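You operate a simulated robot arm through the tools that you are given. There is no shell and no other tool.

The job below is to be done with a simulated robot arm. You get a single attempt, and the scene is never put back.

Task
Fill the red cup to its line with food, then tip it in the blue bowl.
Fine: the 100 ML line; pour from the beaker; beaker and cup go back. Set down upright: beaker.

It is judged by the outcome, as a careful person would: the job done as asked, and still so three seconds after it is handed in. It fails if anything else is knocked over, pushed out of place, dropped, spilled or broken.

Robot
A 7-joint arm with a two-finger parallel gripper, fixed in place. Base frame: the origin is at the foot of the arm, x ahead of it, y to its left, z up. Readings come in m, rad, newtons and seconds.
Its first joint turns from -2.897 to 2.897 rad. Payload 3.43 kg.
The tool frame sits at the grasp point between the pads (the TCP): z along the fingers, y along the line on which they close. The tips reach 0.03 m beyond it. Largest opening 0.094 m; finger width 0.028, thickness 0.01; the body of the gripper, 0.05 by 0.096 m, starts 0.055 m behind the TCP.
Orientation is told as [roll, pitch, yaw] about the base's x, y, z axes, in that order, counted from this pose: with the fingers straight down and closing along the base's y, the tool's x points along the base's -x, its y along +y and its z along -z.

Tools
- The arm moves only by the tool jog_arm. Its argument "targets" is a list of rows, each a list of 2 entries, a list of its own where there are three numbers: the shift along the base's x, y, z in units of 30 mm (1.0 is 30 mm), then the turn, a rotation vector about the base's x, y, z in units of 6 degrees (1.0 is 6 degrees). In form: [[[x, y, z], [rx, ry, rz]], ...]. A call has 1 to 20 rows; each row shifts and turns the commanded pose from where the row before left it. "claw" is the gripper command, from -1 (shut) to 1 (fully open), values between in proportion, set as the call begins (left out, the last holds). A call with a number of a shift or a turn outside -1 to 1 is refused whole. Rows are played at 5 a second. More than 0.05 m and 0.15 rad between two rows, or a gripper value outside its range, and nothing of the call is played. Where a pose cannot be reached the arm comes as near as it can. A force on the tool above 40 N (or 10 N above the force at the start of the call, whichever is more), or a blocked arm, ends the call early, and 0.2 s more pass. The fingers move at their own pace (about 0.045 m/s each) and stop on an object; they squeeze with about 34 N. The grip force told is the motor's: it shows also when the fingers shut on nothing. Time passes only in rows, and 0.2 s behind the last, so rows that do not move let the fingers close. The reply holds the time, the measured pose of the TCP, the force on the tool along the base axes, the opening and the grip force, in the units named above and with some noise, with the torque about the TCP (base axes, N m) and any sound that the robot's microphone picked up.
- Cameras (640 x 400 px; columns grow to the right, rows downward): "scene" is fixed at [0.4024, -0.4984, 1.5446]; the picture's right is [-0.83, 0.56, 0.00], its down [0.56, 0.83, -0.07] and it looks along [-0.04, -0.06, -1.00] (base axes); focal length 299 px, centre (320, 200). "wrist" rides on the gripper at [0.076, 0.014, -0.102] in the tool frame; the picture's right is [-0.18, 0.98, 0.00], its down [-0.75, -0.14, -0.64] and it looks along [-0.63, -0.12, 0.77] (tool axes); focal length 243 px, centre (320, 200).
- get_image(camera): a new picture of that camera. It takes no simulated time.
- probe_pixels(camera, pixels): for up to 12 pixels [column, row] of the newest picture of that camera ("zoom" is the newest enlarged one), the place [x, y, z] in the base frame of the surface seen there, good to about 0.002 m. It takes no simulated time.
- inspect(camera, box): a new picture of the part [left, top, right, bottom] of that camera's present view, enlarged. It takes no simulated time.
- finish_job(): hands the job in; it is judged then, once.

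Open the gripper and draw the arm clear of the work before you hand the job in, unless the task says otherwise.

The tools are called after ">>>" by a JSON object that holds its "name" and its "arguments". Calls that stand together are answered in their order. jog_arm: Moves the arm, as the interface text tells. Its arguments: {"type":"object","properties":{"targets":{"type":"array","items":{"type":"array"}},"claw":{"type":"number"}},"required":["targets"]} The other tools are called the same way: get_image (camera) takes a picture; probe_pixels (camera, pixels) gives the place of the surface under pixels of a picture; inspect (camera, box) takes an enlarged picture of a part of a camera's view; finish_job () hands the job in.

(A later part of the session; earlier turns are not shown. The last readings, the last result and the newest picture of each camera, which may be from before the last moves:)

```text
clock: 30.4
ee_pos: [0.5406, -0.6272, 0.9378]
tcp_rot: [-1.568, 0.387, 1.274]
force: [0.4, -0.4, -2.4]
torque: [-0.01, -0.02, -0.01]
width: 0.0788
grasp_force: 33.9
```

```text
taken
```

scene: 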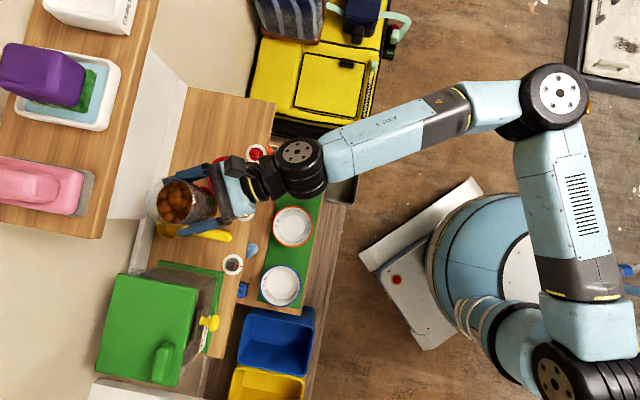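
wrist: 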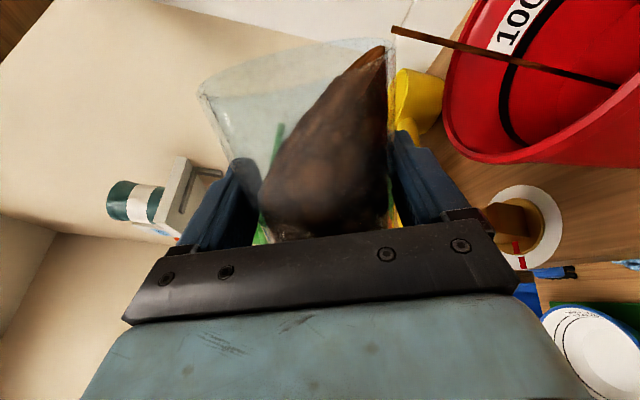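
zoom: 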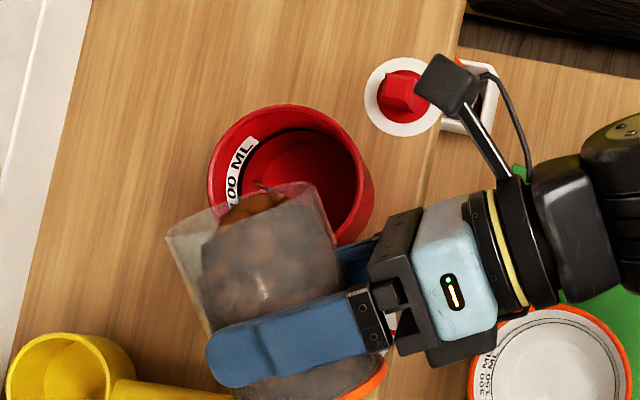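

The kibble now runs as a thin stream from the lip (393,30) into the cup (615,85). I hold for a moment and look at the cup's level.

>>> {"name": "jog_arm", "arguments": {"targets": [[[0, 0, 0], [0, 0, 0]]]}}

>>> {"name": "inspect", "arguments": {"camera": "scene", "box": [200, 140, 264, 200]}}

>>> {"name": "get_image", "arguments": {"camera": "wrist"}}

```text
clock: 30.8
ee_pos: [0.5424, -0.6277, 0.9382]
tcp_rot: [-1.567, 0.387, 1.273]
force: [-0.2, 0.2, -2.5]
torque: [0.03, -0.01, -0.04]
width: 0.0788
grasp_force: 34.4
```

```text
6.67 times, centred on (232, 170) of scene
```

zoom: 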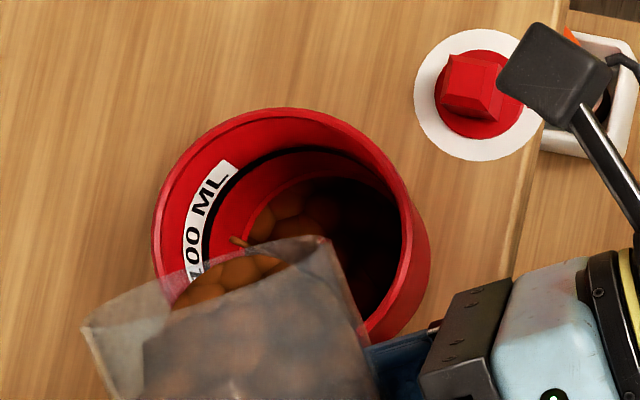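

```text
taken
```

wrist: 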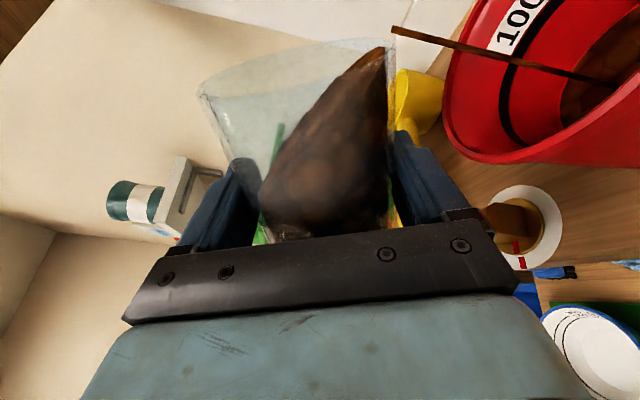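

Kibble now covers the cup's floor. I probe its height before continuing.

>>> {"name": "probe_pixels", "arguments": {"camera": "zoom", "pixels": [[300, 210], [290, 225], [320, 200], [350, 230], [370, 260], [265, 215], [215, 215], [340, 150], [230, 180]]}}

>>> {"name": "probe_pixels", "arguments": {"camera": "wrist", "pixels": [[590, 100], [620, 70], [600, 60], [505, 85], [510, 110], [530, 60], [560, 130]]}}

```text
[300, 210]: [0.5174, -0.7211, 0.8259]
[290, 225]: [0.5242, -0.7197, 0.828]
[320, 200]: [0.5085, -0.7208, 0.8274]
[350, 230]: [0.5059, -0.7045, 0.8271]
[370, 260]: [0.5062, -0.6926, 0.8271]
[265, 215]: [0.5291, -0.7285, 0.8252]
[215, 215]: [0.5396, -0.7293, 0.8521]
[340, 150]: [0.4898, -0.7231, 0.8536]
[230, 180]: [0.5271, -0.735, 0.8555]
```

```text
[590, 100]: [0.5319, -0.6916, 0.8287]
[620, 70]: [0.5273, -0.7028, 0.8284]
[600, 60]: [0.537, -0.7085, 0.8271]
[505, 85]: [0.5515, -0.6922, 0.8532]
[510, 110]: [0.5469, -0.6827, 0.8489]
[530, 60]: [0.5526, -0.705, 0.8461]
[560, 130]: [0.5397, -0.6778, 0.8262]
```

The level is at about 0.828 and the line is at about 0.8535. I hold for about 1 s and measure again.

>>> {"name": "jog_arm", "arguments": {"targets": [[[0, 0, 0], [0, 0, 0]], [[0, 0, 0], [0, 0, 0]], [[0, 0, 0], [0, 0, 0]], [[0, 0, 0], [0, 0, 0]]]}}

>>> {"name": "inspect", "arguments": {"camera": "scene", "box": [200, 140, 264, 200]}}

>>> {"name": "probe_pixels", "arguments": {"camera": "zoom", "pixels": [[300, 210], [290, 225], [320, 200], [350, 230], [370, 260], [265, 215], [215, 215], [340, 150], [370, 200]]}}

>>> {"name": "get_image", "arguments": {"camera": "wrist"}}

```text
clock: 31.8
ee_pos: [0.5411, -0.6271, 0.9376]
tcp_rot: [-1.567, 0.389, 1.274]
force: [-0.5, 0.8, -2.1]
torque: [-0.02, -0.01, 0.0]
width: 0.0786
grasp_force: 34.1
```

```text
6.67 times, centred on (232, 170) of scene
```

zoom: 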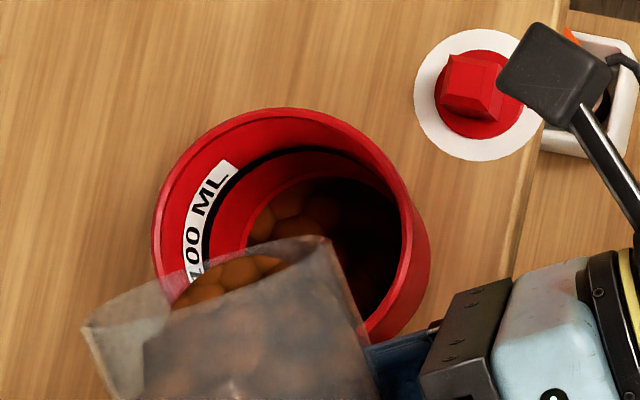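

```text
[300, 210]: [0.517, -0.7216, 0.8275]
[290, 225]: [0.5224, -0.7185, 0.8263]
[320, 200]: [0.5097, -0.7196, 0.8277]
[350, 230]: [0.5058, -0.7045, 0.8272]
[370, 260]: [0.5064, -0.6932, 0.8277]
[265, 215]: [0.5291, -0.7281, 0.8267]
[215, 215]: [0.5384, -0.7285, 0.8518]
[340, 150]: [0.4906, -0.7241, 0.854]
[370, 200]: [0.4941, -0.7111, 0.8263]
```

```text
taken
```

wrist: 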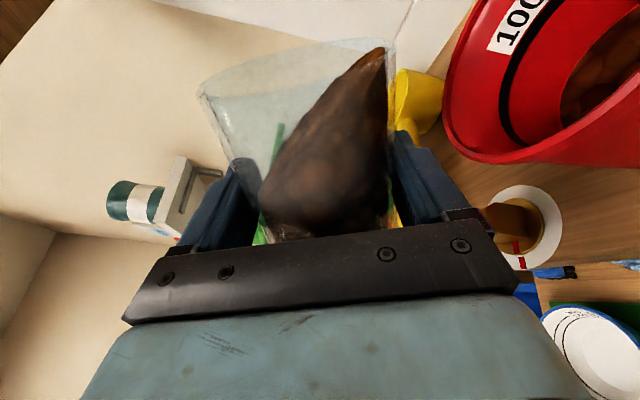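

The flow stopped by itself: it settles at a repose angle for each tilt. So I can dose by tilt, and I go up another 4° and wait.

>>> {"name": "jog_arm", "arguments": {"targets": [[[-0.007, -0.022, 0.067], [0.319, -0.097, 0]], [[-0.007, -0.022, 0.067], [0.319, -0.097, 0]], [[0, 0, 0], [0, 0, 0]], [[0, 0, 0], [0, 0, 0]], [[0, 0, 0], [0, 0, 0]], [[0, 0, 0], [0, 0, 0]]]}}

>>> {"name": "inspect", "arguments": {"camera": "scene", "box": [200, 140, 264, 200]}}

>>> {"name": "probe_pixels", "arguments": {"camera": "zoom", "pixels": [[300, 210], [290, 225], [320, 200], [350, 230], [370, 260], [265, 215], [215, 215], [340, 150], [370, 200]]}}

>>> {"name": "get_image", "arguments": {"camera": "wrist"}}

```text
clock: 33.2
ee_pos: [0.5425, -0.629, 0.9432]
tcp_rot: [-1.57, 0.317, 1.274]
force: [0.0, -0.4, -2.1]
torque: [0.01, 0.0, 0.02]
width: 0.0787
grasp_force: 33.9
```

```text
6.67 times, centred on (232, 170) of scene
```

zoom: 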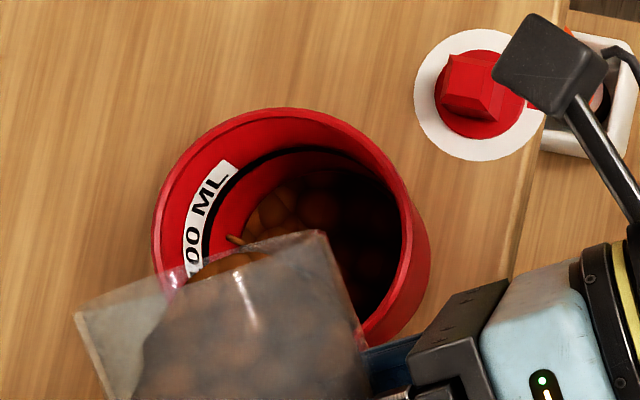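

```text
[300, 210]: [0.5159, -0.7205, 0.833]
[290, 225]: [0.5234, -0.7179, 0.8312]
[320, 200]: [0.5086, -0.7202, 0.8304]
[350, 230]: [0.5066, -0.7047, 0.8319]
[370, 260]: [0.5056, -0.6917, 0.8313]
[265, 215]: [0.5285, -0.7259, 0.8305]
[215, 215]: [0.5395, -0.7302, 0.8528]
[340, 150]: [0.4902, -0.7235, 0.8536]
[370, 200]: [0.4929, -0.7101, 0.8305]
```

```text
taken
```

wrist: 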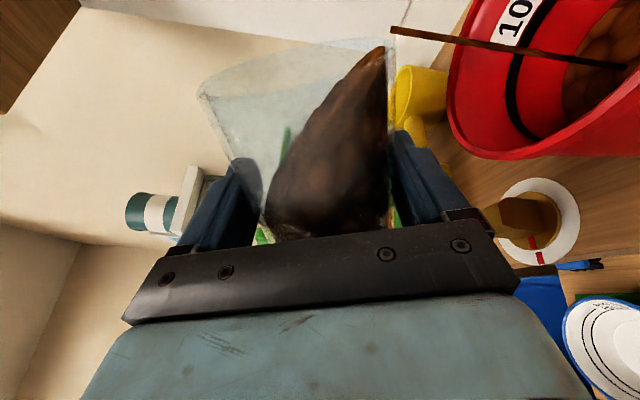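

The level is 0.8313 and it is still trickling. I wait for it to settle.

>>> {"name": "jog_arm", "arguments": {"targets": [[[0, 0, 0], [0, 0, 0]], [[0, 0, 0], [0, 0, 0]], [[0, 0, 0], [0, 0, 0]], [[0, 0, 0], [0, 0, 0]], [[0, 0, 0], [0, 0, 0]]]}}

>>> {"name": "inspect", "arguments": {"camera": "scene", "box": [200, 140, 264, 200]}}

>>> {"name": "probe_pixels", "arguments": {"camera": "zoom", "pixels": [[300, 210], [290, 225], [320, 200], [350, 230], [370, 260], [265, 215], [310, 225], [340, 150], [370, 200]]}}

>>> {"name": "get_image", "arguments": {"camera": "wrist"}}

```text
clock: 34.4
ee_pos: [0.5418, -0.6288, 0.9412]
tcp_rot: [-1.569, 0.319, 1.274]
force: [0.7, -0.8, -3.7]
torque: [-0.01, 0.0, 0.01]
width: 0.0787
grasp_force: 34.1
```

```text
6.67 times, centred on (232, 170) of scene
```

zoom: 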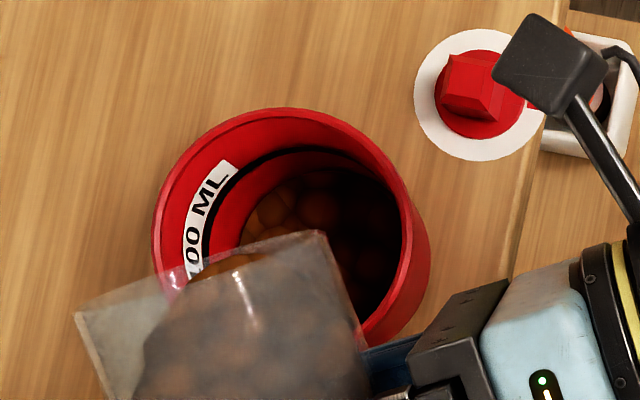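

```text
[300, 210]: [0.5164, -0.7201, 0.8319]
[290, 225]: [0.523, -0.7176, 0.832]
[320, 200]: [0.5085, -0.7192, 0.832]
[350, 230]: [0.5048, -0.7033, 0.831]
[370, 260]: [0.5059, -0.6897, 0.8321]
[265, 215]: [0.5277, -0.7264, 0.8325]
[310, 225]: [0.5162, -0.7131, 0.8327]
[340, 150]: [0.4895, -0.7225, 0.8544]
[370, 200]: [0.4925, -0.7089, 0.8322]
```

```text
taken
```

wrist: 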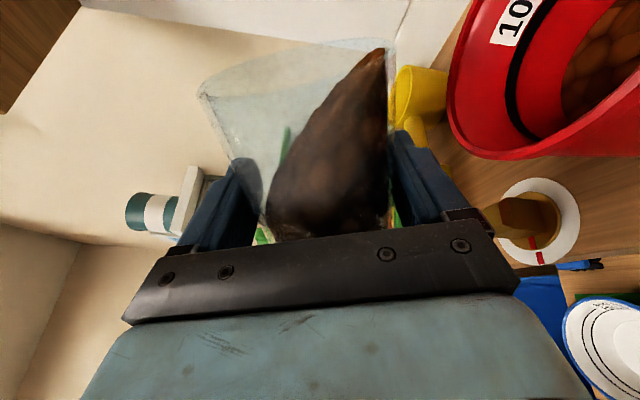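

It settled at 0.832 at 72°, about 1.2 mm per degree. I tilt 6° more and wait for it to settle.

>>> {"name": "jog_arm", "arguments": {"targets": [[[-0.007, -0.022, 0.067], [0.319, -0.097, 0]], [[-0.007, -0.022, 0.067], [0.319, -0.097, 0]], [[-0.007, -0.022, 0.067], [0.319, -0.097, 0]], [[0, 0, 0], [0, 0, 0]], [[0, 0, 0], [0, 0, 0]], [[0, 0, 0], [0, 0, 0]], [[0, 0, 0], [0, 0, 0]], [[0, 0, 0], [0, 0, 0]], [[0, 0, 0], [0, 0, 0]], [[0, 0, 0], [0, 0, 0]], [[0, 0, 0], [0, 0, 0]]]}}

>>> {"name": "inspect", "arguments": {"camera": "scene", "box": [200, 140, 264, 200]}}

>>> {"name": "probe_pixels", "arguments": {"camera": "zoom", "pixels": [[300, 210], [285, 215], [320, 200], [350, 230], [370, 260], [265, 215], [310, 225], [340, 150], [370, 200]]}}

>>> {"name": "get_image", "arguments": {"camera": "wrist"}}

```text
clock: 36.8
ee_pos: [0.5398, -0.6308, 0.9466]
tcp_rot: [-1.567, 0.214, 1.273]
force: [0.6, -0.3, -1.9]
torque: [0.0, -0.01, -0.01]
width: 0.0783
grasp_force: 34.1
```

```text
6.67 times, centred on (232, 170) of scene
```

zoom: 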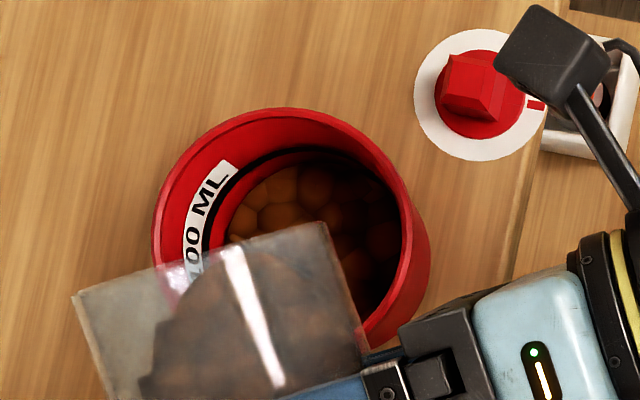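

```text
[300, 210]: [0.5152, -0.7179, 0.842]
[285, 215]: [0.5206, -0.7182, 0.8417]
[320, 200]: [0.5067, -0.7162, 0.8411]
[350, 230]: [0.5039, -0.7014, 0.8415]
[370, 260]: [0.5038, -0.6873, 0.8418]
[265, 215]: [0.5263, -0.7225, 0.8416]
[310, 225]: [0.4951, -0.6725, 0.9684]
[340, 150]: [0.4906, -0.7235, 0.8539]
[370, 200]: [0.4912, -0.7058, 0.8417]
```

```text
taken
```

wrist: 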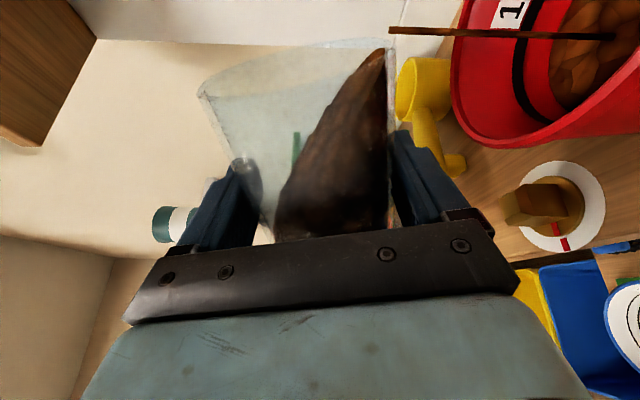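

The level is 0.8416 and the stream still runs thinly. I wait for it to settle again.

>>> {"name": "jog_arm", "arguments": {"targets": [[[0, 0, 0], [0, 0, 0]], [[0, 0, 0], [0, 0, 0]], [[0, 0, 0], [0, 0, 0]], [[0, 0, 0], [0, 0, 0]], [[0, 0, 0], [0, 0, 0]], [[0, 0, 0], [0, 0, 0]]]}}

>>> {"name": "inspect", "arguments": {"camera": "scene", "box": [200, 140, 264, 200]}}

>>> {"name": "probe_pixels", "arguments": {"camera": "zoom", "pixels": [[300, 210], [285, 215], [320, 200], [350, 230], [370, 260], [265, 215], [220, 200], [340, 150], [370, 200]]}}

>>> {"name": "get_image", "arguments": {"camera": "wrist"}}

```text
clock: 38.2
ee_pos: [0.5402, -0.6296, 0.9474]
tcp_rot: [-1.569, 0.212, 1.275]
force: [0.0, -0.1, -2.4]
torque: [0.02, 0.0, -0.04]
width: 0.0787
grasp_force: 34.3
```

```text
6.67 times, centred on (232, 170) of scene
```

zoom: 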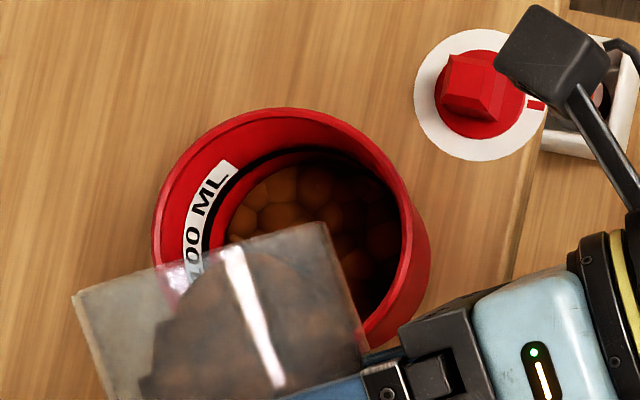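

```text
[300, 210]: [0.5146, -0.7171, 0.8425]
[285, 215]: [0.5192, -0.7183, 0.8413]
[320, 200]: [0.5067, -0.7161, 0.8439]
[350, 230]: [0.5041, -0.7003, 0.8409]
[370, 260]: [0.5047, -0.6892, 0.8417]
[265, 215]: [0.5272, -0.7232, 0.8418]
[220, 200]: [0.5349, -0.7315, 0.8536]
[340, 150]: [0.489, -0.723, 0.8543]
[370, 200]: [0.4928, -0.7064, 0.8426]
```

```text
taken
```

wrist: 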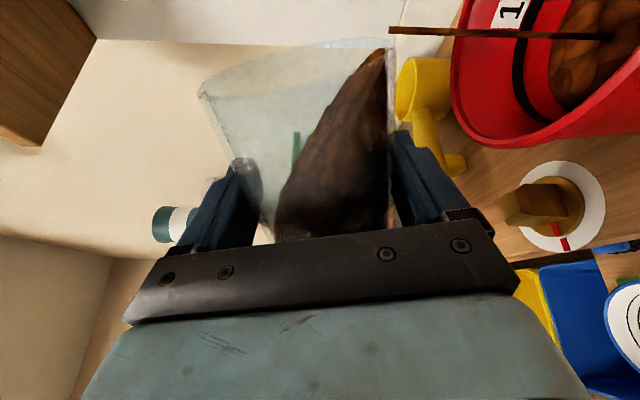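

The level is about 0.842 at 78°. I go 4° further and let it settle; the target is about 0.8537.

>>> {"name": "jog_arm", "arguments": {"targets": [[[-0.007, -0.022, 0.067], [0.319, -0.097, 0]], [[-0.007, -0.022, 0.067], [0.319, -0.097, 0]], [[0, 0, 0], [0, 0, 0]], [[0, 0, 0], [0, 0, 0]], [[0, 0, 0], [0, 0, 0]], [[0, 0, 0], [0, 0, 0]], [[0, 0, 0], [0, 0, 0]], [[0, 0, 0], [0, 0, 0]], [[0, 0, 0], [0, 0, 0]], [[0, 0, 0], [0, 0, 0]], [[0, 0, 0], [0, 0, 0]]]}}

>>> {"name": "inspect", "arguments": {"camera": "scene", "box": [200, 140, 264, 200]}}

>>> {"name": "probe_pixels", "arguments": {"camera": "zoom", "pixels": [[300, 210], [285, 215], [320, 200], [350, 230], [370, 260], [265, 215], [220, 200], [340, 150], [370, 200]]}}

>>> {"name": "get_image", "arguments": {"camera": "wrist"}}

```text
clock: 40.6
ee_pos: [0.5402, -0.6319, 0.9518]
tcp_rot: [-1.567, 0.143, 1.273]
force: [0.8, 0.0, -2.9]
torque: [0.01, 0.04, -0.02]
width: 0.0786
grasp_force: 33.8
```

```text
6.67 times, centred on (232, 170) of scene
```

zoom: 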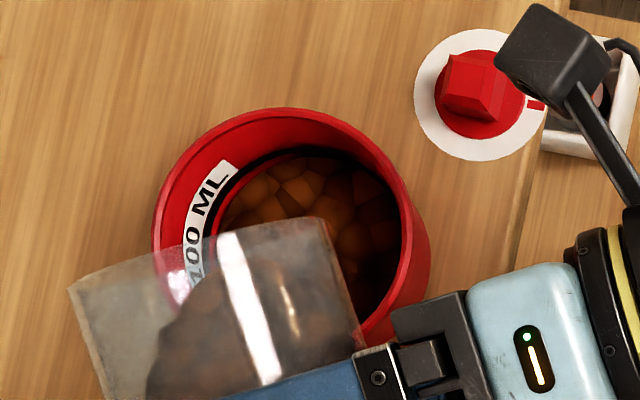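

```text
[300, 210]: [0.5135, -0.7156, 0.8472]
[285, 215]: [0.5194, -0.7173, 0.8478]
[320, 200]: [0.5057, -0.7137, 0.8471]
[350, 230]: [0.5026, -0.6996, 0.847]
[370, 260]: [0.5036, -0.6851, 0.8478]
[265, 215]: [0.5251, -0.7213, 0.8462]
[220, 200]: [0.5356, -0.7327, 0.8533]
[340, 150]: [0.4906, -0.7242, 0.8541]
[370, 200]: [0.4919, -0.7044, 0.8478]
```

```text
taken
```

wrist: 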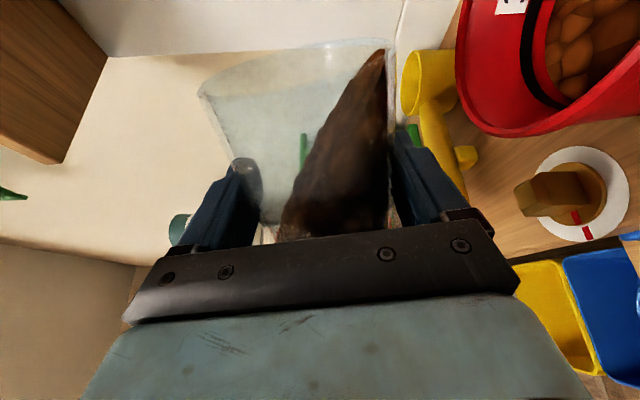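

The level is about 0.8473 at 82°, settled, with no stream. I tilt 3° further.

>>> {"name": "jog_arm", "arguments": {"targets": [[[-0.005, -0.016, 0.05], [0.239, -0.073, 0]], [[-0.005, -0.016, 0.05], [0.239, -0.073, 0]], [[0, 0, 0], [0, 0, 0]], [[0, 0, 0], [0, 0, 0]], [[0, 0, 0], [0, 0, 0]], [[0, 0, 0], [0, 0, 0]], [[0, 0, 0], [0, 0, 0]], [[0, 0, 0], [0, 0, 0]], [[0, 0, 0], [0, 0, 0]], [[0, 0, 0], [0, 0, 0]], [[0, 0, 0], [0, 0, 0]]]}}

>>> {"name": "inspect", "arguments": {"camera": "scene", "box": [206, 150, 254, 190]}}

>>> {"name": "probe_pixels", "arguments": {"camera": "zoom", "pixels": [[260, 230], [300, 200], [350, 190], [400, 200], [430, 250], [420, 300], [380, 240], [320, 230], [210, 210], [240, 170], [300, 137], [380, 145]]}}

>>> {"name": "get_image", "arguments": {"camera": "wrist"}}

```text
clock: 43.0
ee_pos: [0.5411, -0.6323, 0.9535]
tcp_rot: [-1.567, 0.09, 1.274]
force: [-0.5, 0.2, -2.7]
torque: [-0.01, 0.02, -0.02]
width: 0.0783
grasp_force: 33.8
```

```text
10.00 times, centred on (230, 170) of scene
```

zoom: 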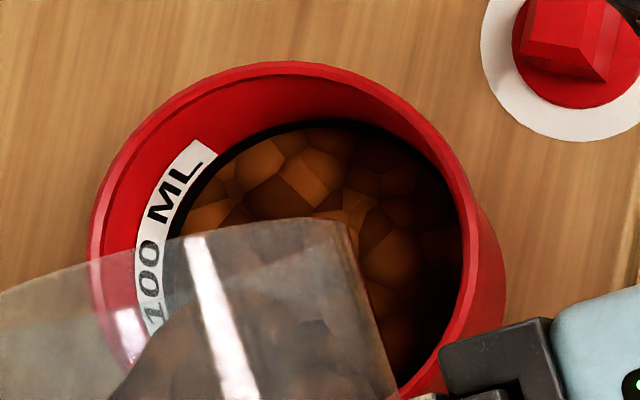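

```text
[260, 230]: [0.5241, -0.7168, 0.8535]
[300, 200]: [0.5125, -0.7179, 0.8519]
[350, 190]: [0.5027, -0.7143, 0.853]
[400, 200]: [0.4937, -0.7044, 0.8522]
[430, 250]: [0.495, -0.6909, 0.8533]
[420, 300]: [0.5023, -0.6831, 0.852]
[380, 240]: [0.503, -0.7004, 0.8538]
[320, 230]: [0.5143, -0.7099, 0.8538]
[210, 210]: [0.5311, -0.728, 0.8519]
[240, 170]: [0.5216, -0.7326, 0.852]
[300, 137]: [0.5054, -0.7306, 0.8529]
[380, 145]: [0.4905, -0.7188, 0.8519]
```

```text
taken
```

wrist: 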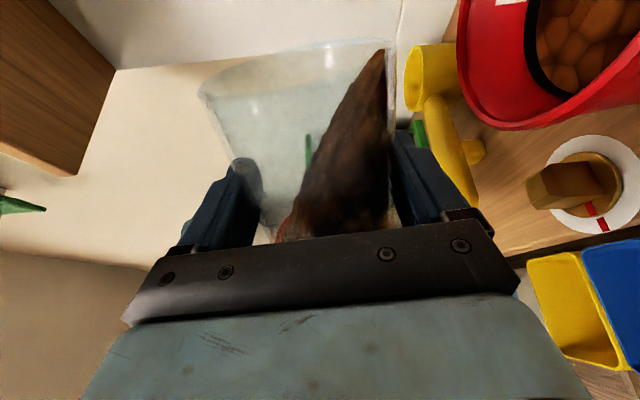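

The food is at about 0.853 and the ring centre is about 0.854, so it is nearly on the line. I give a last 0.6° and wait.

>>> {"name": "jog_arm", "arguments": {"targets": [[[0, 0, 0], [0.0956, -0.0292, 0]], [[0, 0, 0], [0, 0, 0]], [[0, 0, 0], [0, 0, 0]], [[0, 0, 0], [0, 0, 0]], [[0, 0, 0], [0, 0, 0]], [[0, 0, 0], [0, 0, 0]], [[0, 0, 0], [0, 0, 0]], [[0, 0, 0], [0, 0, 0]]]}}

>>> {"name": "inspect", "arguments": {"camera": "scene", "box": [206, 150, 254, 190]}}

>>> {"name": "probe_pixels", "arguments": {"camera": "zoom", "pixels": [[260, 230], [300, 200], [350, 190], [400, 200], [430, 250], [420, 300], [380, 240], [320, 230], [380, 280], [390, 330], [280, 180], [370, 175]]}}

>>> {"name": "get_image", "arguments": {"camera": "wrist"}}

```text
clock: 44.8
ee_pos: [0.5408, -0.6335, 0.9549]
tcp_rot: [-1.568, 0.08, 1.274]
force: [0.5, 0.3, -1.7]
torque: [-0.03, 0.02, 0.01]
width: 0.0782
grasp_force: 34.4
```

```text
10.00 times, centred on (230, 170) of scene
```

zoom: 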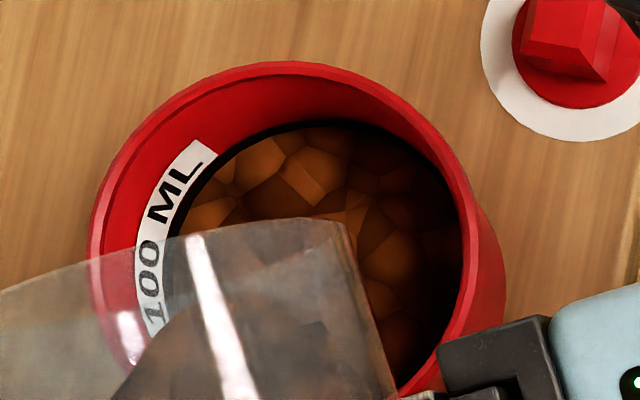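

```text
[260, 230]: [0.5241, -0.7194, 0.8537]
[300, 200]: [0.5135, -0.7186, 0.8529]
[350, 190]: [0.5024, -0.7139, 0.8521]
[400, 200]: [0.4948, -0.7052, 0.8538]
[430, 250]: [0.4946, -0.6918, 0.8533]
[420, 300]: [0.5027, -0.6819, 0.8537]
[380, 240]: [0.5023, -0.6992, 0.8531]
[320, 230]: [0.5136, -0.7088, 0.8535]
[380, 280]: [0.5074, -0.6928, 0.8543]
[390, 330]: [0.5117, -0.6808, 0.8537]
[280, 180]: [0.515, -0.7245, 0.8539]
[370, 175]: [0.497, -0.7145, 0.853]
```

```text
taken
```

wrist: 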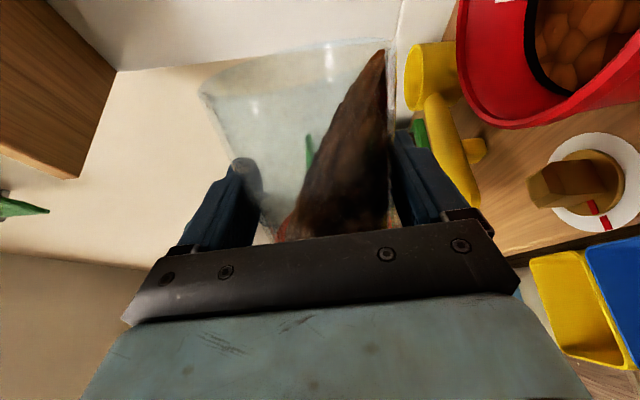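

The level averages 0.8534, at the line, and no stream is left. I tilt the beaker back upright while rising clear.

>>> {"name": "jog_arm", "arguments": {"targets": [[[0, 0, 0.1], [-0.956, 0.292, 0]], [[0, 0, 0.17], [-0.956, 0.292, 0]], [[0, 0, 0.17], [-0.956, 0.292, 0]], [[0, 0, 0.17], [-0.956, 0.292, 0]], [[0, 0, 0.17], [-0.956, 0.292, 0]], [[0, 0, 0.17], [-0.956, 0.292, 0]], [[0, 0, 0.17], [-0.956, 0.292, 0]], [[0, 0, 0.17], [-0.956, 0.292, 0]], [[0, 0, 0.17], [-0.956, 0.292, 0]], [[0, 0, 0.17], [-0.956, 0.292, 0]], [[0, 0, 0.17], [-0.956, 0.292, 0]], [[0, 0, 0.17], [-0.956, 0.292, 0]], [[0, 0, 0.17], [-0.956, 0.292, 0]], [[0, 0, 0.17], [-0.956, 0.292, 0]], [[0, 0, 0], [-0.223, 0.068, 0]], [[0, 0, 0], [0, 0, 0]]]}}

>>> {"name": "get_image", "arguments": {"camera": "scene"}}

>>> {"name": "get_image", "arguments": {"camera": "wrist"}}

```text
clock: 48.2
ee_pos: [0.5414, -0.6338, 1.0241]
tcp_rot: [1.29, 1.568, -2.149]
force: [-0.1, 0.9, -3.0]
torque: [-0.02, 0.0, -0.01]
width: 0.078
grasp_force: 33.7
```

```text
taken
```

scene: 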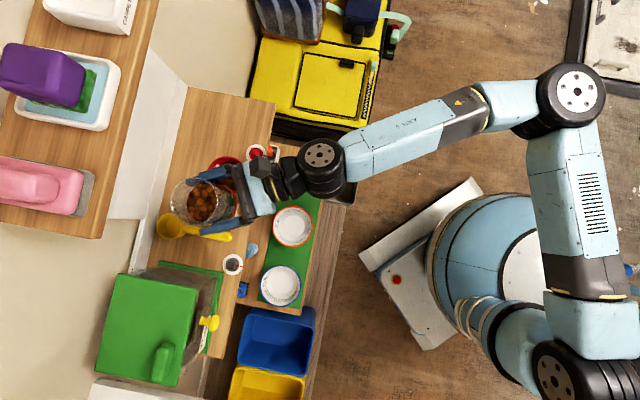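

```text
taken
```

wrist: 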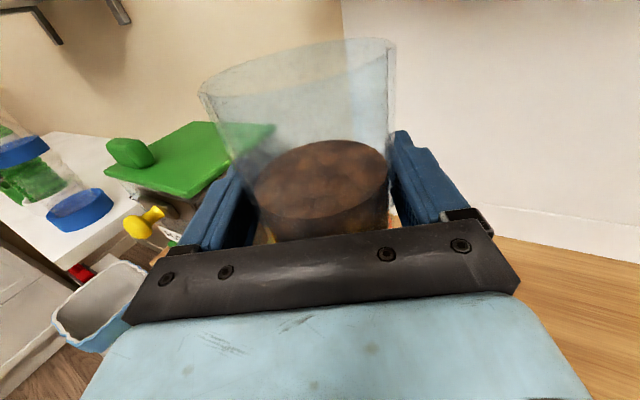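

The beaker is upright with food left in it, at (200,200) in the scene. I carry it back above its original spot, undoing the 30° yaw on the way.

>>> {"name": "jog_arm", "arguments": {"targets": [[[-0.46, -0.637, 0], [0, 0, 0]], [[-0.46, -0.637, 0], [0, 0, 0]], [[-0.46, -0.637, 0], [0, 0, -0.5]], [[-0.46, -0.637, 0], [0, 0, -0.75]], [[-0.46, -0.637, 0], [0, 0, -0.75]], [[-0.46, -0.637, 0], [0, 0, -0.75]], [[-0.46, -0.637, 0], [0, 0, -0.75]], [[-0.46, -0.637, 0], [0, 0, -0.75]], [[-0.46, -0.6, 0], [0, 0, -0.75]], [[0, 0, 0], [0, 0, 0]], [[0, 0, 0], [0, 0, 0]]]}}

>>> {"name": "get_image", "arguments": {"camera": "scene"}}

>>> {"name": "get_image", "arguments": {"camera": "wrist"}}

```text
clock: 50.6
ee_pos: [0.4135, -0.8047, 1.0231]
tcp_rot: [1.312, 1.572, -2.654]
force: [0.9, 0.1, -1.8]
torque: [0.01, 0.02, 0.02]
width: 0.0779
grasp_force: 33.5
```

```text
taken
```

scene: 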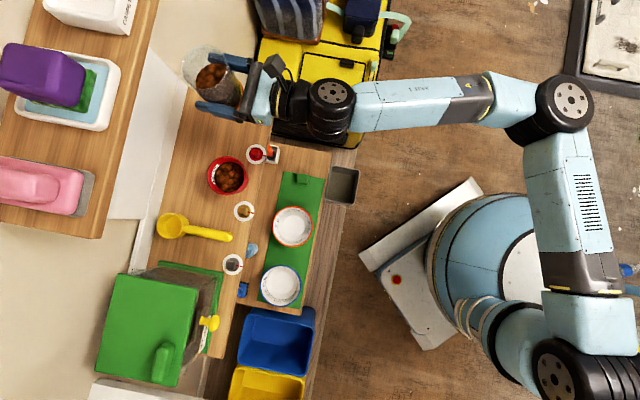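

```text
taken
```

wrist: 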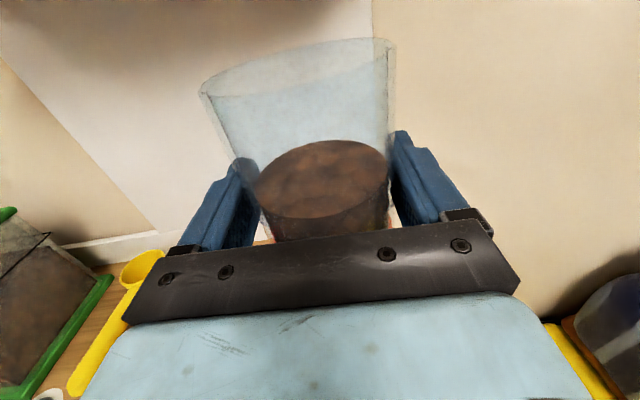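

The orientation matches the original grasp exactly (roll-yaw 3.966), and the cup with food is still in its place. I correct 3 mm in x and lower to just above the counter.

>>> {"name": "jog_arm", "arguments": {"targets": [[[0.1, 0, -0.8], [0, 0, 0]], [[0, 0, -0.95], [0, 0, 0]], [[0, 0, -0.95], [0, 0, 0]], [[0, 0, -0.95], [0, 0, 0]], [[0, 0, -0.95], [0, 0, 0]], [[0, 0, 0], [0, 0, 0]], [[0, 0, 0], [0, 0, 0]]]}}

>>> {"name": "inspect", "arguments": {"camera": "scene", "box": [190, 60, 350, 180]}}

```text
clock: 52.2
ee_pos: [0.4184, -0.8028, 0.8855]
tcp_rot: [1.492, 1.571, -2.473]
force: [0.0, 0.8, -3.0]
torque: [0.01, -0.01, 0.0]
width: 0.0782
grasp_force: 33.9
```

```text
3.33 times, centred on (270, 120) of scene
```

zoom: 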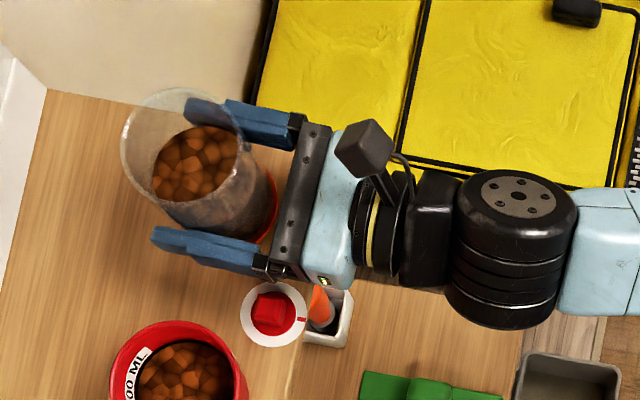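

The TCP is at z 0.8855, and the original grasp was at 0.8673. I lower gently in small steps, watching the force.

>>> {"name": "jog_arm", "arguments": {"targets": [[[-0.02, -0.05, -0.15], [0, 0, 0]], [[0, 0, -0.15], [0, 0, 0]], [[0, 0, -0.15], [0, 0, 0]], [[0, 0, -0.05], [0, 0, 0]], [[0, 0, 0], [0, 0, 0]]]}}

```text
clock: 53.4
ee_pos: [0.4183, -0.8056, 0.8709]
tcp_rot: [1.334, 1.569, -2.631]
force: [-0.3, 1.1, -1.8]
torque: [0.03, 0.04, 0.02]
width: 0.078
grasp_force: 33.8
```

No contact yet (z 0.871). I take a few 1 mm steps more.

>>> {"name": "jog_arm", "arguments": {"targets": [[[0, 0, -0.04], [0, 0, 0]], [[0, 0, -0.04], [0, 0, 0]], [[0, 0, 0], [0, 0, 0]]]}}

>>> {"name": "jog_arm", "arguments": {"targets": [[[0, 0, -0.04], [0, 0, 0]], [[0, 0, 0], [0, 0, 0]]]}}

>>> {"name": "get_image", "arguments": {"camera": "wrist"}}

```text
clock: 54.2
ee_pos: [0.419, -0.8056, 0.8673]
tcp_rot: [1.397, 1.572, -2.57]
force: [-0.2, -0.2, -1.3]
torque: [-0.02, 0.01, 0.04]
width: 0.0776
grasp_force: 33.5
```

```text
clock: 54.8
ee_pos: [0.4197, -0.8061, 0.8676]
tcp_rot: [1.344, 1.572, -2.619]
force: [0.1, -0.5, -1.7]
torque: [0.02, 0.0, 0.0]
width: 0.0777
grasp_force: 34.6
```

```text
taken
```

wrist: 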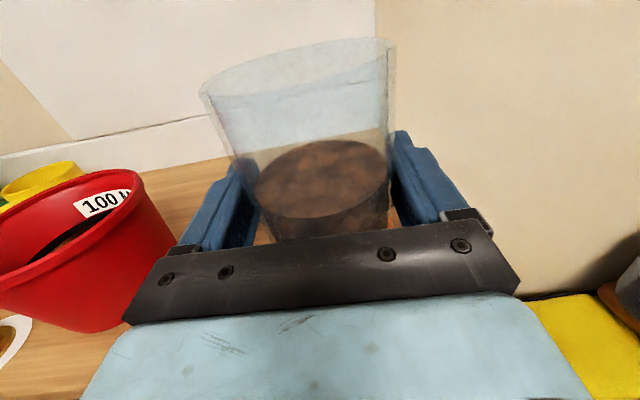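

The force still shows the weight hanging (-1.7 N), so I go on in 1 mm steps.

>>> {"name": "jog_arm", "arguments": {"targets": [[[0, 0, -0.04], [0, 0, 0]], [[0, 0, 0], [0, 0, 0]], [[0, 0, 0], [0, 0, 0]]]}}

>>> {"name": "jog_arm", "arguments": {"targets": [[[0, 0, -0.04], [0, 0, 0]], [[0, 0, 0], [0, 0, 0]], [[0, 0, 0], [0, 0, 0]]]}}

```text
clock: 55.6
ee_pos: [0.4186, -0.8049, 0.8676]
tcp_rot: [2.542, 1.569, -1.423]
force: [3.1, -4.1, 10.4]
torque: [0.18, -0.02, -0.07]
width: 0.0777
grasp_force: 33.8
```

```text
clock: 56.4
ee_pos: [0.4167, -0.8046, 0.8664]
tcp_rot: [2.642, 1.567, -1.324]
force: [6.5, -3.0, 25.1]
torque: [0.18, -0.2, -0.19]
width: 0.0779
grasp_force: 33.9
```

There is contact (+25 N upward). I back up 1.5 mm to relieve the pressure before releasing.

>>> {"name": "jog_arm", "arguments": {"targets": [[[0, 0, 0.05], [0, 0, 0]], [[0, 0, 0], [0, 0, 0]], [[0, 0, 0], [0, 0, 0]]]}}

```text
clock: 57.2
ee_pos: [0.4185, -0.8063, 0.8669]
tcp_rot: [1.57, 1.569, -2.398]
force: [0.2, 6.2, 12.4]
torque: [-0.11, -0.2, 0.02]
width: 0.0776
grasp_force: 33.7
```

>>> {"name": "jog_arm", "arguments": {"targets": [[[0, 0, 0.03], [0, 0, 0]], [[0, 0, 0], [0, 0, 0]], [[0, 0, 0], [0, 0, 0]]]}}

```text
clock: 58.0
ee_pos: [0.418, -0.8063, 0.8654]
tcp_rot: [0.526, 1.568, 2.843]
force: [1.4, 1.1, 4.0]
torque: [-0.09, -0.12, 0.08]
width: 0.0777
grasp_force: 34.0
```

Only about 4 N of contact is left and the beaker is resting on the counter. I open the gripper fully in place.

>>> {"name": "jog_arm", "arguments": {"targets": [[[0, 0, 0], [0, 0, 0]], [[0, 0, 0], [0, 0, 0]], [[0, 0, 0], [0, 0, 0]], [[0, 0, 0], [0, 0, 0]]], "claw": 1}}

>>> {"name": "get_image", "arguments": {"camera": "wrist"}}

>>> {"name": "inspect", "arguments": {"camera": "scene", "box": [190, 60, 350, 180]}}

```text
clock: 59.0
ee_pos: [0.4186, -0.806, 0.8675]
tcp_rot: [1.503, 1.572, -2.462]
force: [0.1, -0.3, -0.3]
torque: [0.01, -0.01, -0.02]
width: 0.0938
grasp_force: 0.1
```

```text
taken
```

wrist: 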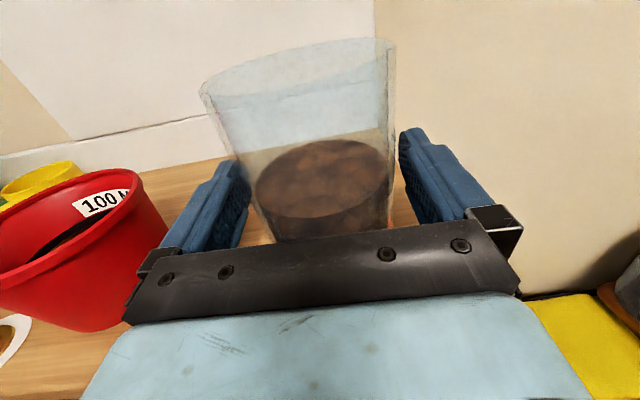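

```text
3.33 times, centred on (270, 120) of scene
```

zoom: 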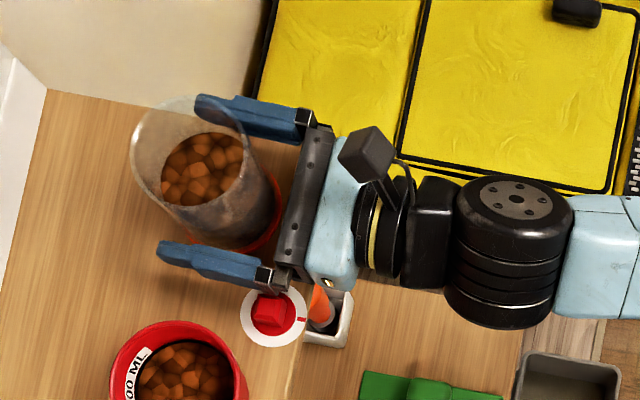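

The beaker stands free and upright. I retreat straight back along the counter normal.

>>> {"name": "jog_arm", "arguments": {"targets": [[[-0.25, 0.27, 0], [0, 0, 0]], [[-0.51, 0.55, 0], [0, 0, 0]], [[-0.51, 0.55, 0], [0, 0, 0]], [[-0.51, 0.55, 0], [0, 0, 0]], [[-0.51, 0.55, 0], [0, 0, 0]], [[-0.51, 0.55, 0], [0, 0, 0]], [[-0.51, 0.55, 0], [0, 0, 0]], [[-0.51, 0.55, 0], [0, 0, 0]], [[0, 0, 0], [0, 0, 0]]]}}

>>> {"name": "get_image", "arguments": {"camera": "scene"}}

>>> {"name": "get_image", "arguments": {"camera": "wrist"}}

>>> {"name": "inspect", "arguments": {"camera": "scene", "box": [200, 84, 296, 204]}}

```text
clock: 61.0
ee_pos: [0.3044, -0.6824, 0.868]
tcp_rot: [2.033, 1.57, -1.93]
force: [0.6, -0.3, 0.2]
torque: [0.01, 0.04, 0.0]
width: 0.0942
grasp_force: 0.1
```

```text
taken
```

scene: 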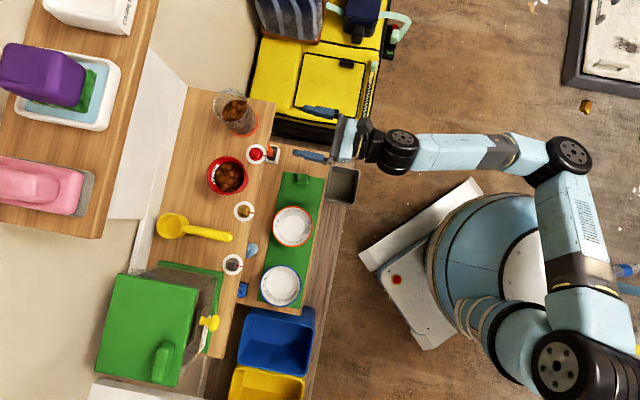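

```text
taken
```

wrist: 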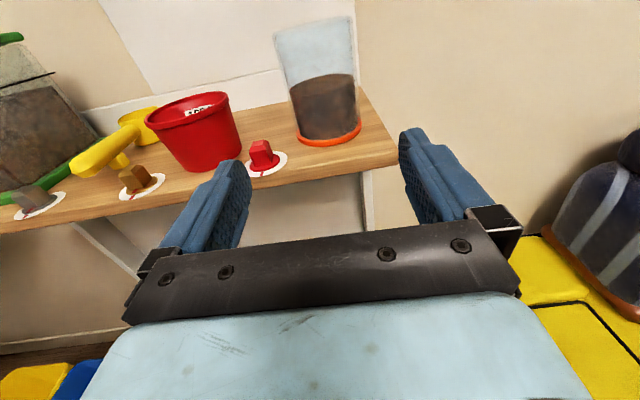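

```text
3.33 times, centred on (248, 144) of scene
```

zoom: 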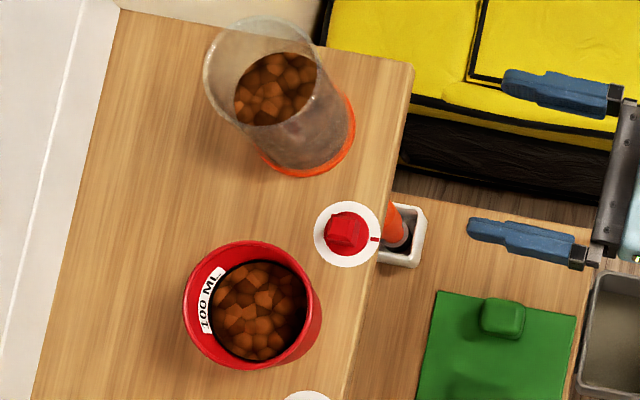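

The beaker is back in its place and the cup holds food at the line. I refine the cup's position and outline in the scene and wrist views before grasping it.

>>> {"name": "inspect", "arguments": {"camera": "scene", "box": [200, 150, 264, 200]}}

>>> {"name": "probe_pixels", "arguments": {"camera": "zoom", "pixels": [[135, 210], [150, 150], [200, 90], [280, 72], [350, 100], [395, 160], [395, 230], [330, 310], [250, 328], [180, 290], [225, 220], [330, 180]]}}

>>> {"name": "inspect", "arguments": {"camera": "wrist", "box": [80, 70, 300, 220]}}

>>> {"name": "probe_pixels", "arguments": {"camera": "zoom", "pixels": [[240, 160], [250, 240], [290, 280], [350, 290], [420, 260], [440, 200], [400, 140], [300, 180], [360, 200], [330, 110], [170, 310], [530, 230]]}}

```text
8.00 times, centred on (232, 175) of scene
```

zoom: 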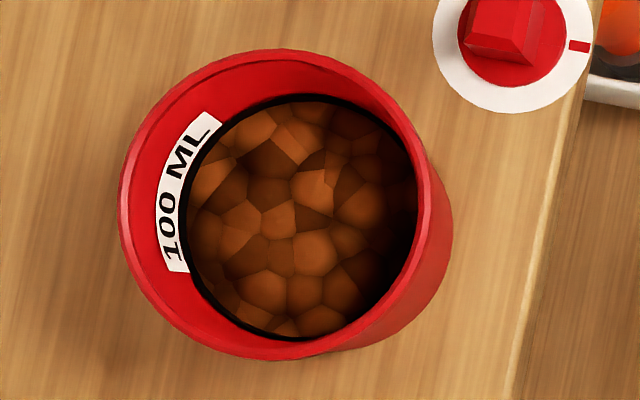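

```text
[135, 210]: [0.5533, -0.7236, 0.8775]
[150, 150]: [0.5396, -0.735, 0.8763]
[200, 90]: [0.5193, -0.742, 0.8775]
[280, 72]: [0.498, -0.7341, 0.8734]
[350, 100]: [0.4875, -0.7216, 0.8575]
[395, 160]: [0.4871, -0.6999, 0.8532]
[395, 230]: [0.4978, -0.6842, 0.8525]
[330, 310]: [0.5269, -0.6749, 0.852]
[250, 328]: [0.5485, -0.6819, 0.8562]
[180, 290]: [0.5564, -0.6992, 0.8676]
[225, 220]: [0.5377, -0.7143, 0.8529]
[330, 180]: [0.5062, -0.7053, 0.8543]
```

```text
2.67 times, centred on (190, 145) of wrist
```

zoom: 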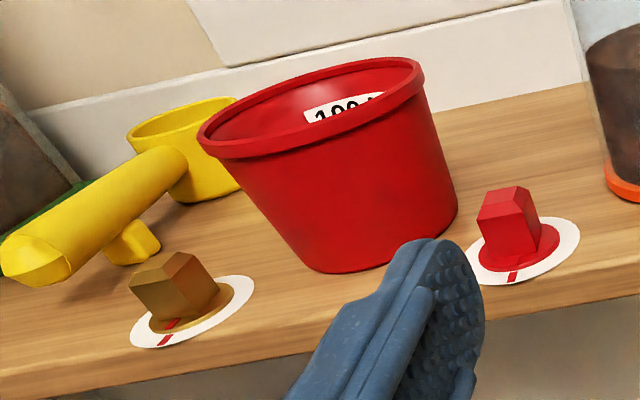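

```text
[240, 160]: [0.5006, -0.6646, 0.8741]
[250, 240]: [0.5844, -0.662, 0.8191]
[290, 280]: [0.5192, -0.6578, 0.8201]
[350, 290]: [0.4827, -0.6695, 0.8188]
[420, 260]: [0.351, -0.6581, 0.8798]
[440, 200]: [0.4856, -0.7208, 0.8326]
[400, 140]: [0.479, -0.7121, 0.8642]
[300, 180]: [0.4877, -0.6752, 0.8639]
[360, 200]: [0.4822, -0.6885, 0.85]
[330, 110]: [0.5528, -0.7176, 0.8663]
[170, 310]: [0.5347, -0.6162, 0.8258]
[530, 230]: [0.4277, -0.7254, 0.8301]
```

The cup centre comes out at about (0.5185,-0.703), with r≈0.0385 at z 0.85. The knobs flank it about 70 mm to either side, so I use a 25° downward-tilted hand. I move to a pre-grasp point at (0.42,-0.597,0.918).

>>> {"name": "jog_arm", "arguments": {"targets": [[[0.77, 0.57, 0.35], [0.611, 0.567, 0]], [[0.77, 0.57, 0.34], [0.611, 0.567, 0]], [[0.77, 0.57, 0.33], [0.611, 0.567, 0]], [[0.77, 0.57, 0.33], [0.611, 0.567, 0]], [[0.77, 0.57, 0.33], [0.611, 0.567, 0]], [[0, 0, 0], [0, 0, 0]], [[0, 0, 0], [0, 0, 0]]]}}

>>> {"name": "get_image", "arguments": {"camera": "scene"}}

>>> {"name": "get_image", "arguments": {"camera": "wrist"}}

```text
clock: 62.6
ee_pos: [0.4212, -0.5966, 0.9193]
tcp_rot: [0.001, 1.133, 2.318]
force: [0.0, -0.8, 0.3]
torque: [0.01, -0.03, 0.02]
width: 0.094
grasp_force: 0.1
```

```text
taken
```

scene: 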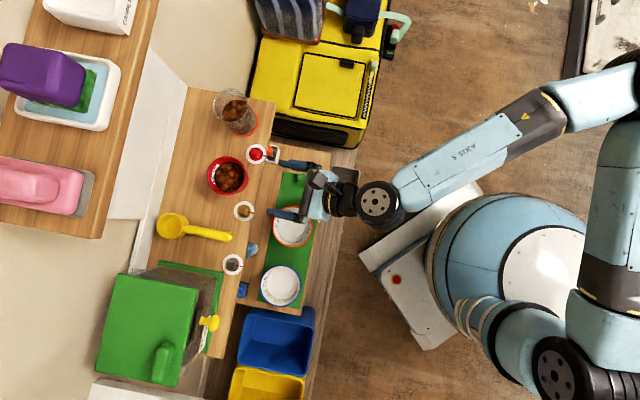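

```text
taken
```

wrist: 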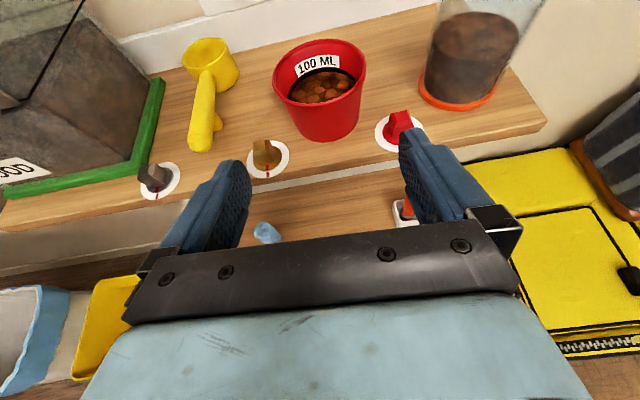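

The pose is as planned (pitch 65°, yaw 132.8°). I advance 60% along the tool axis and check how well the cup is centred.

>>> {"name": "jog_arm", "arguments": {"targets": [[[0.389, -0.4256, -0.277], [0, 0, 0]], [[0.389, -0.4256, -0.277], [0, 0, 0]], [[0.389, -0.4256, -0.277], [0, 0, 0]], [[0.389, -0.4256, -0.277], [0, 0, 0]], [[0.389, -0.4256, -0.277], [0, 0, 0]], [[0, 0, 0], [0, 0, 0]]]}}

>>> {"name": "inspect", "arguments": {"camera": "scene", "box": [200, 130, 328, 230]}}

>>> {"name": "get_image", "arguments": {"camera": "wrist"}}

>>> {"name": "probe_pixels", "arguments": {"camera": "zoom", "pixels": [[285, 90], [310, 100], [250, 220], [275, 240], [300, 250], [335, 105], [160, 120], [250, 150]]}}

```text
clock: 64.0
ee_pos: [0.4786, -0.6606, 0.8751]
tcp_rot: [-0.002, 1.134, 2.319]
force: [-0.8, -0.4, 0.6]
torque: [0.0, 0.0, 0.01]
width: 0.0942
grasp_force: 0.0
```

```text
4.00 times, centred on (264, 180) of scene
```

zoom: 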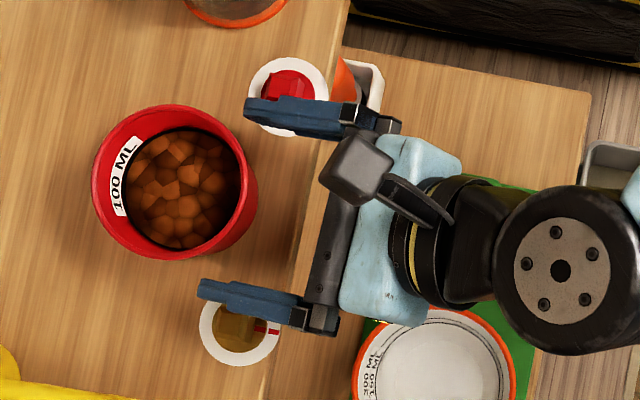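

```text
taken
```

wrist: 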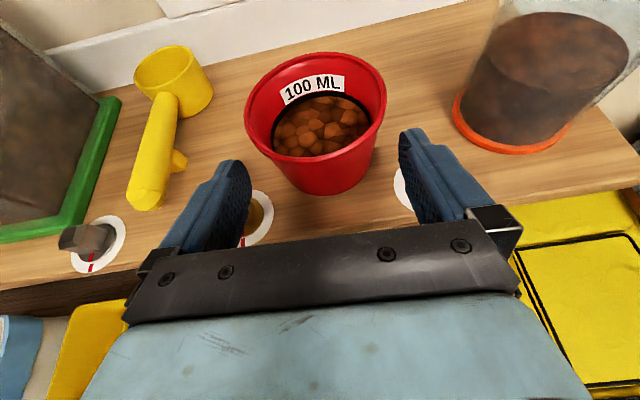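

```text
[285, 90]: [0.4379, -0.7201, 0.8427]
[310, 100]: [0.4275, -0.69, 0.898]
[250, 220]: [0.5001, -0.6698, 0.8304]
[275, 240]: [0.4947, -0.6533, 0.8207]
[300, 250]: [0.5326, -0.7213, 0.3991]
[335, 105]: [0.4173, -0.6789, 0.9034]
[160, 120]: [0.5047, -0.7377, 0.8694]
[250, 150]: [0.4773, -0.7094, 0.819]
```

The fingertip midpoint's path leads to the cup's axis within a millimetre (cup at about (178,187), path at about (178,190) in the zoom). I advance the rest.

>>> {"name": "jog_arm", "arguments": {"targets": [[[0.3325, -0.3533, -0.209], [0, 0, 0]], [[0.3325, -0.3533, -0.209], [0, 0, 0]], [[0.3325, -0.3533, -0.209], [0, 0, 0]], [[0.3325, -0.3533, -0.209], [0, 0, 0]], [[0, 0, 0], [0, 0, 0]]]}}

>>> {"name": "inspect", "arguments": {"camera": "scene", "box": [184, 130, 312, 230]}}

>>> {"name": "get_image", "arguments": {"camera": "wrist"}}

```text
clock: 65.2
ee_pos: [0.518, -0.7015, 0.8503]
tcp_rot: [0.0, 1.134, 2.319]
force: [0.1, 0.3, -0.1]
torque: [-0.04, 0.02, -0.04]
width: 0.0941
grasp_force: 0.0
```

```text
4.00 times, centred on (248, 180) of scene
```

zoom: 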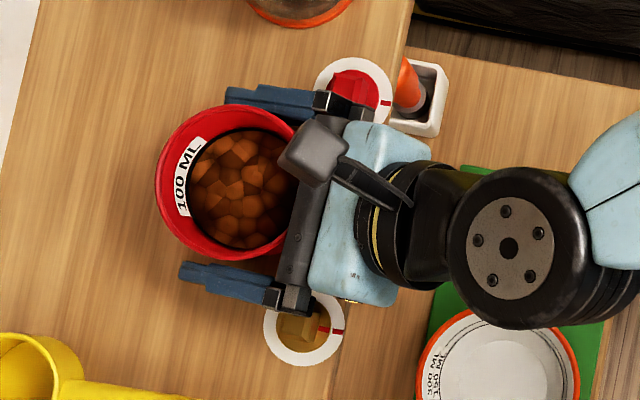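

```text
taken
```

wrist: 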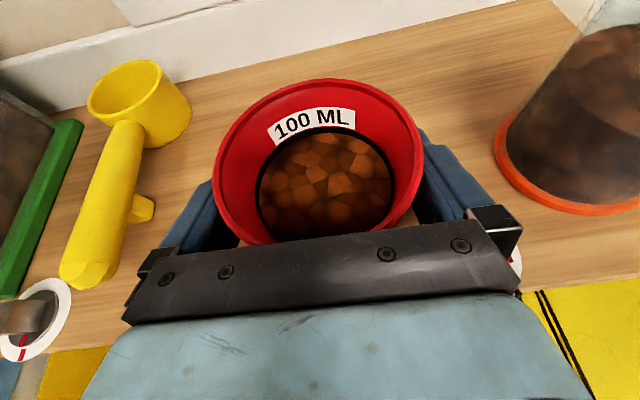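

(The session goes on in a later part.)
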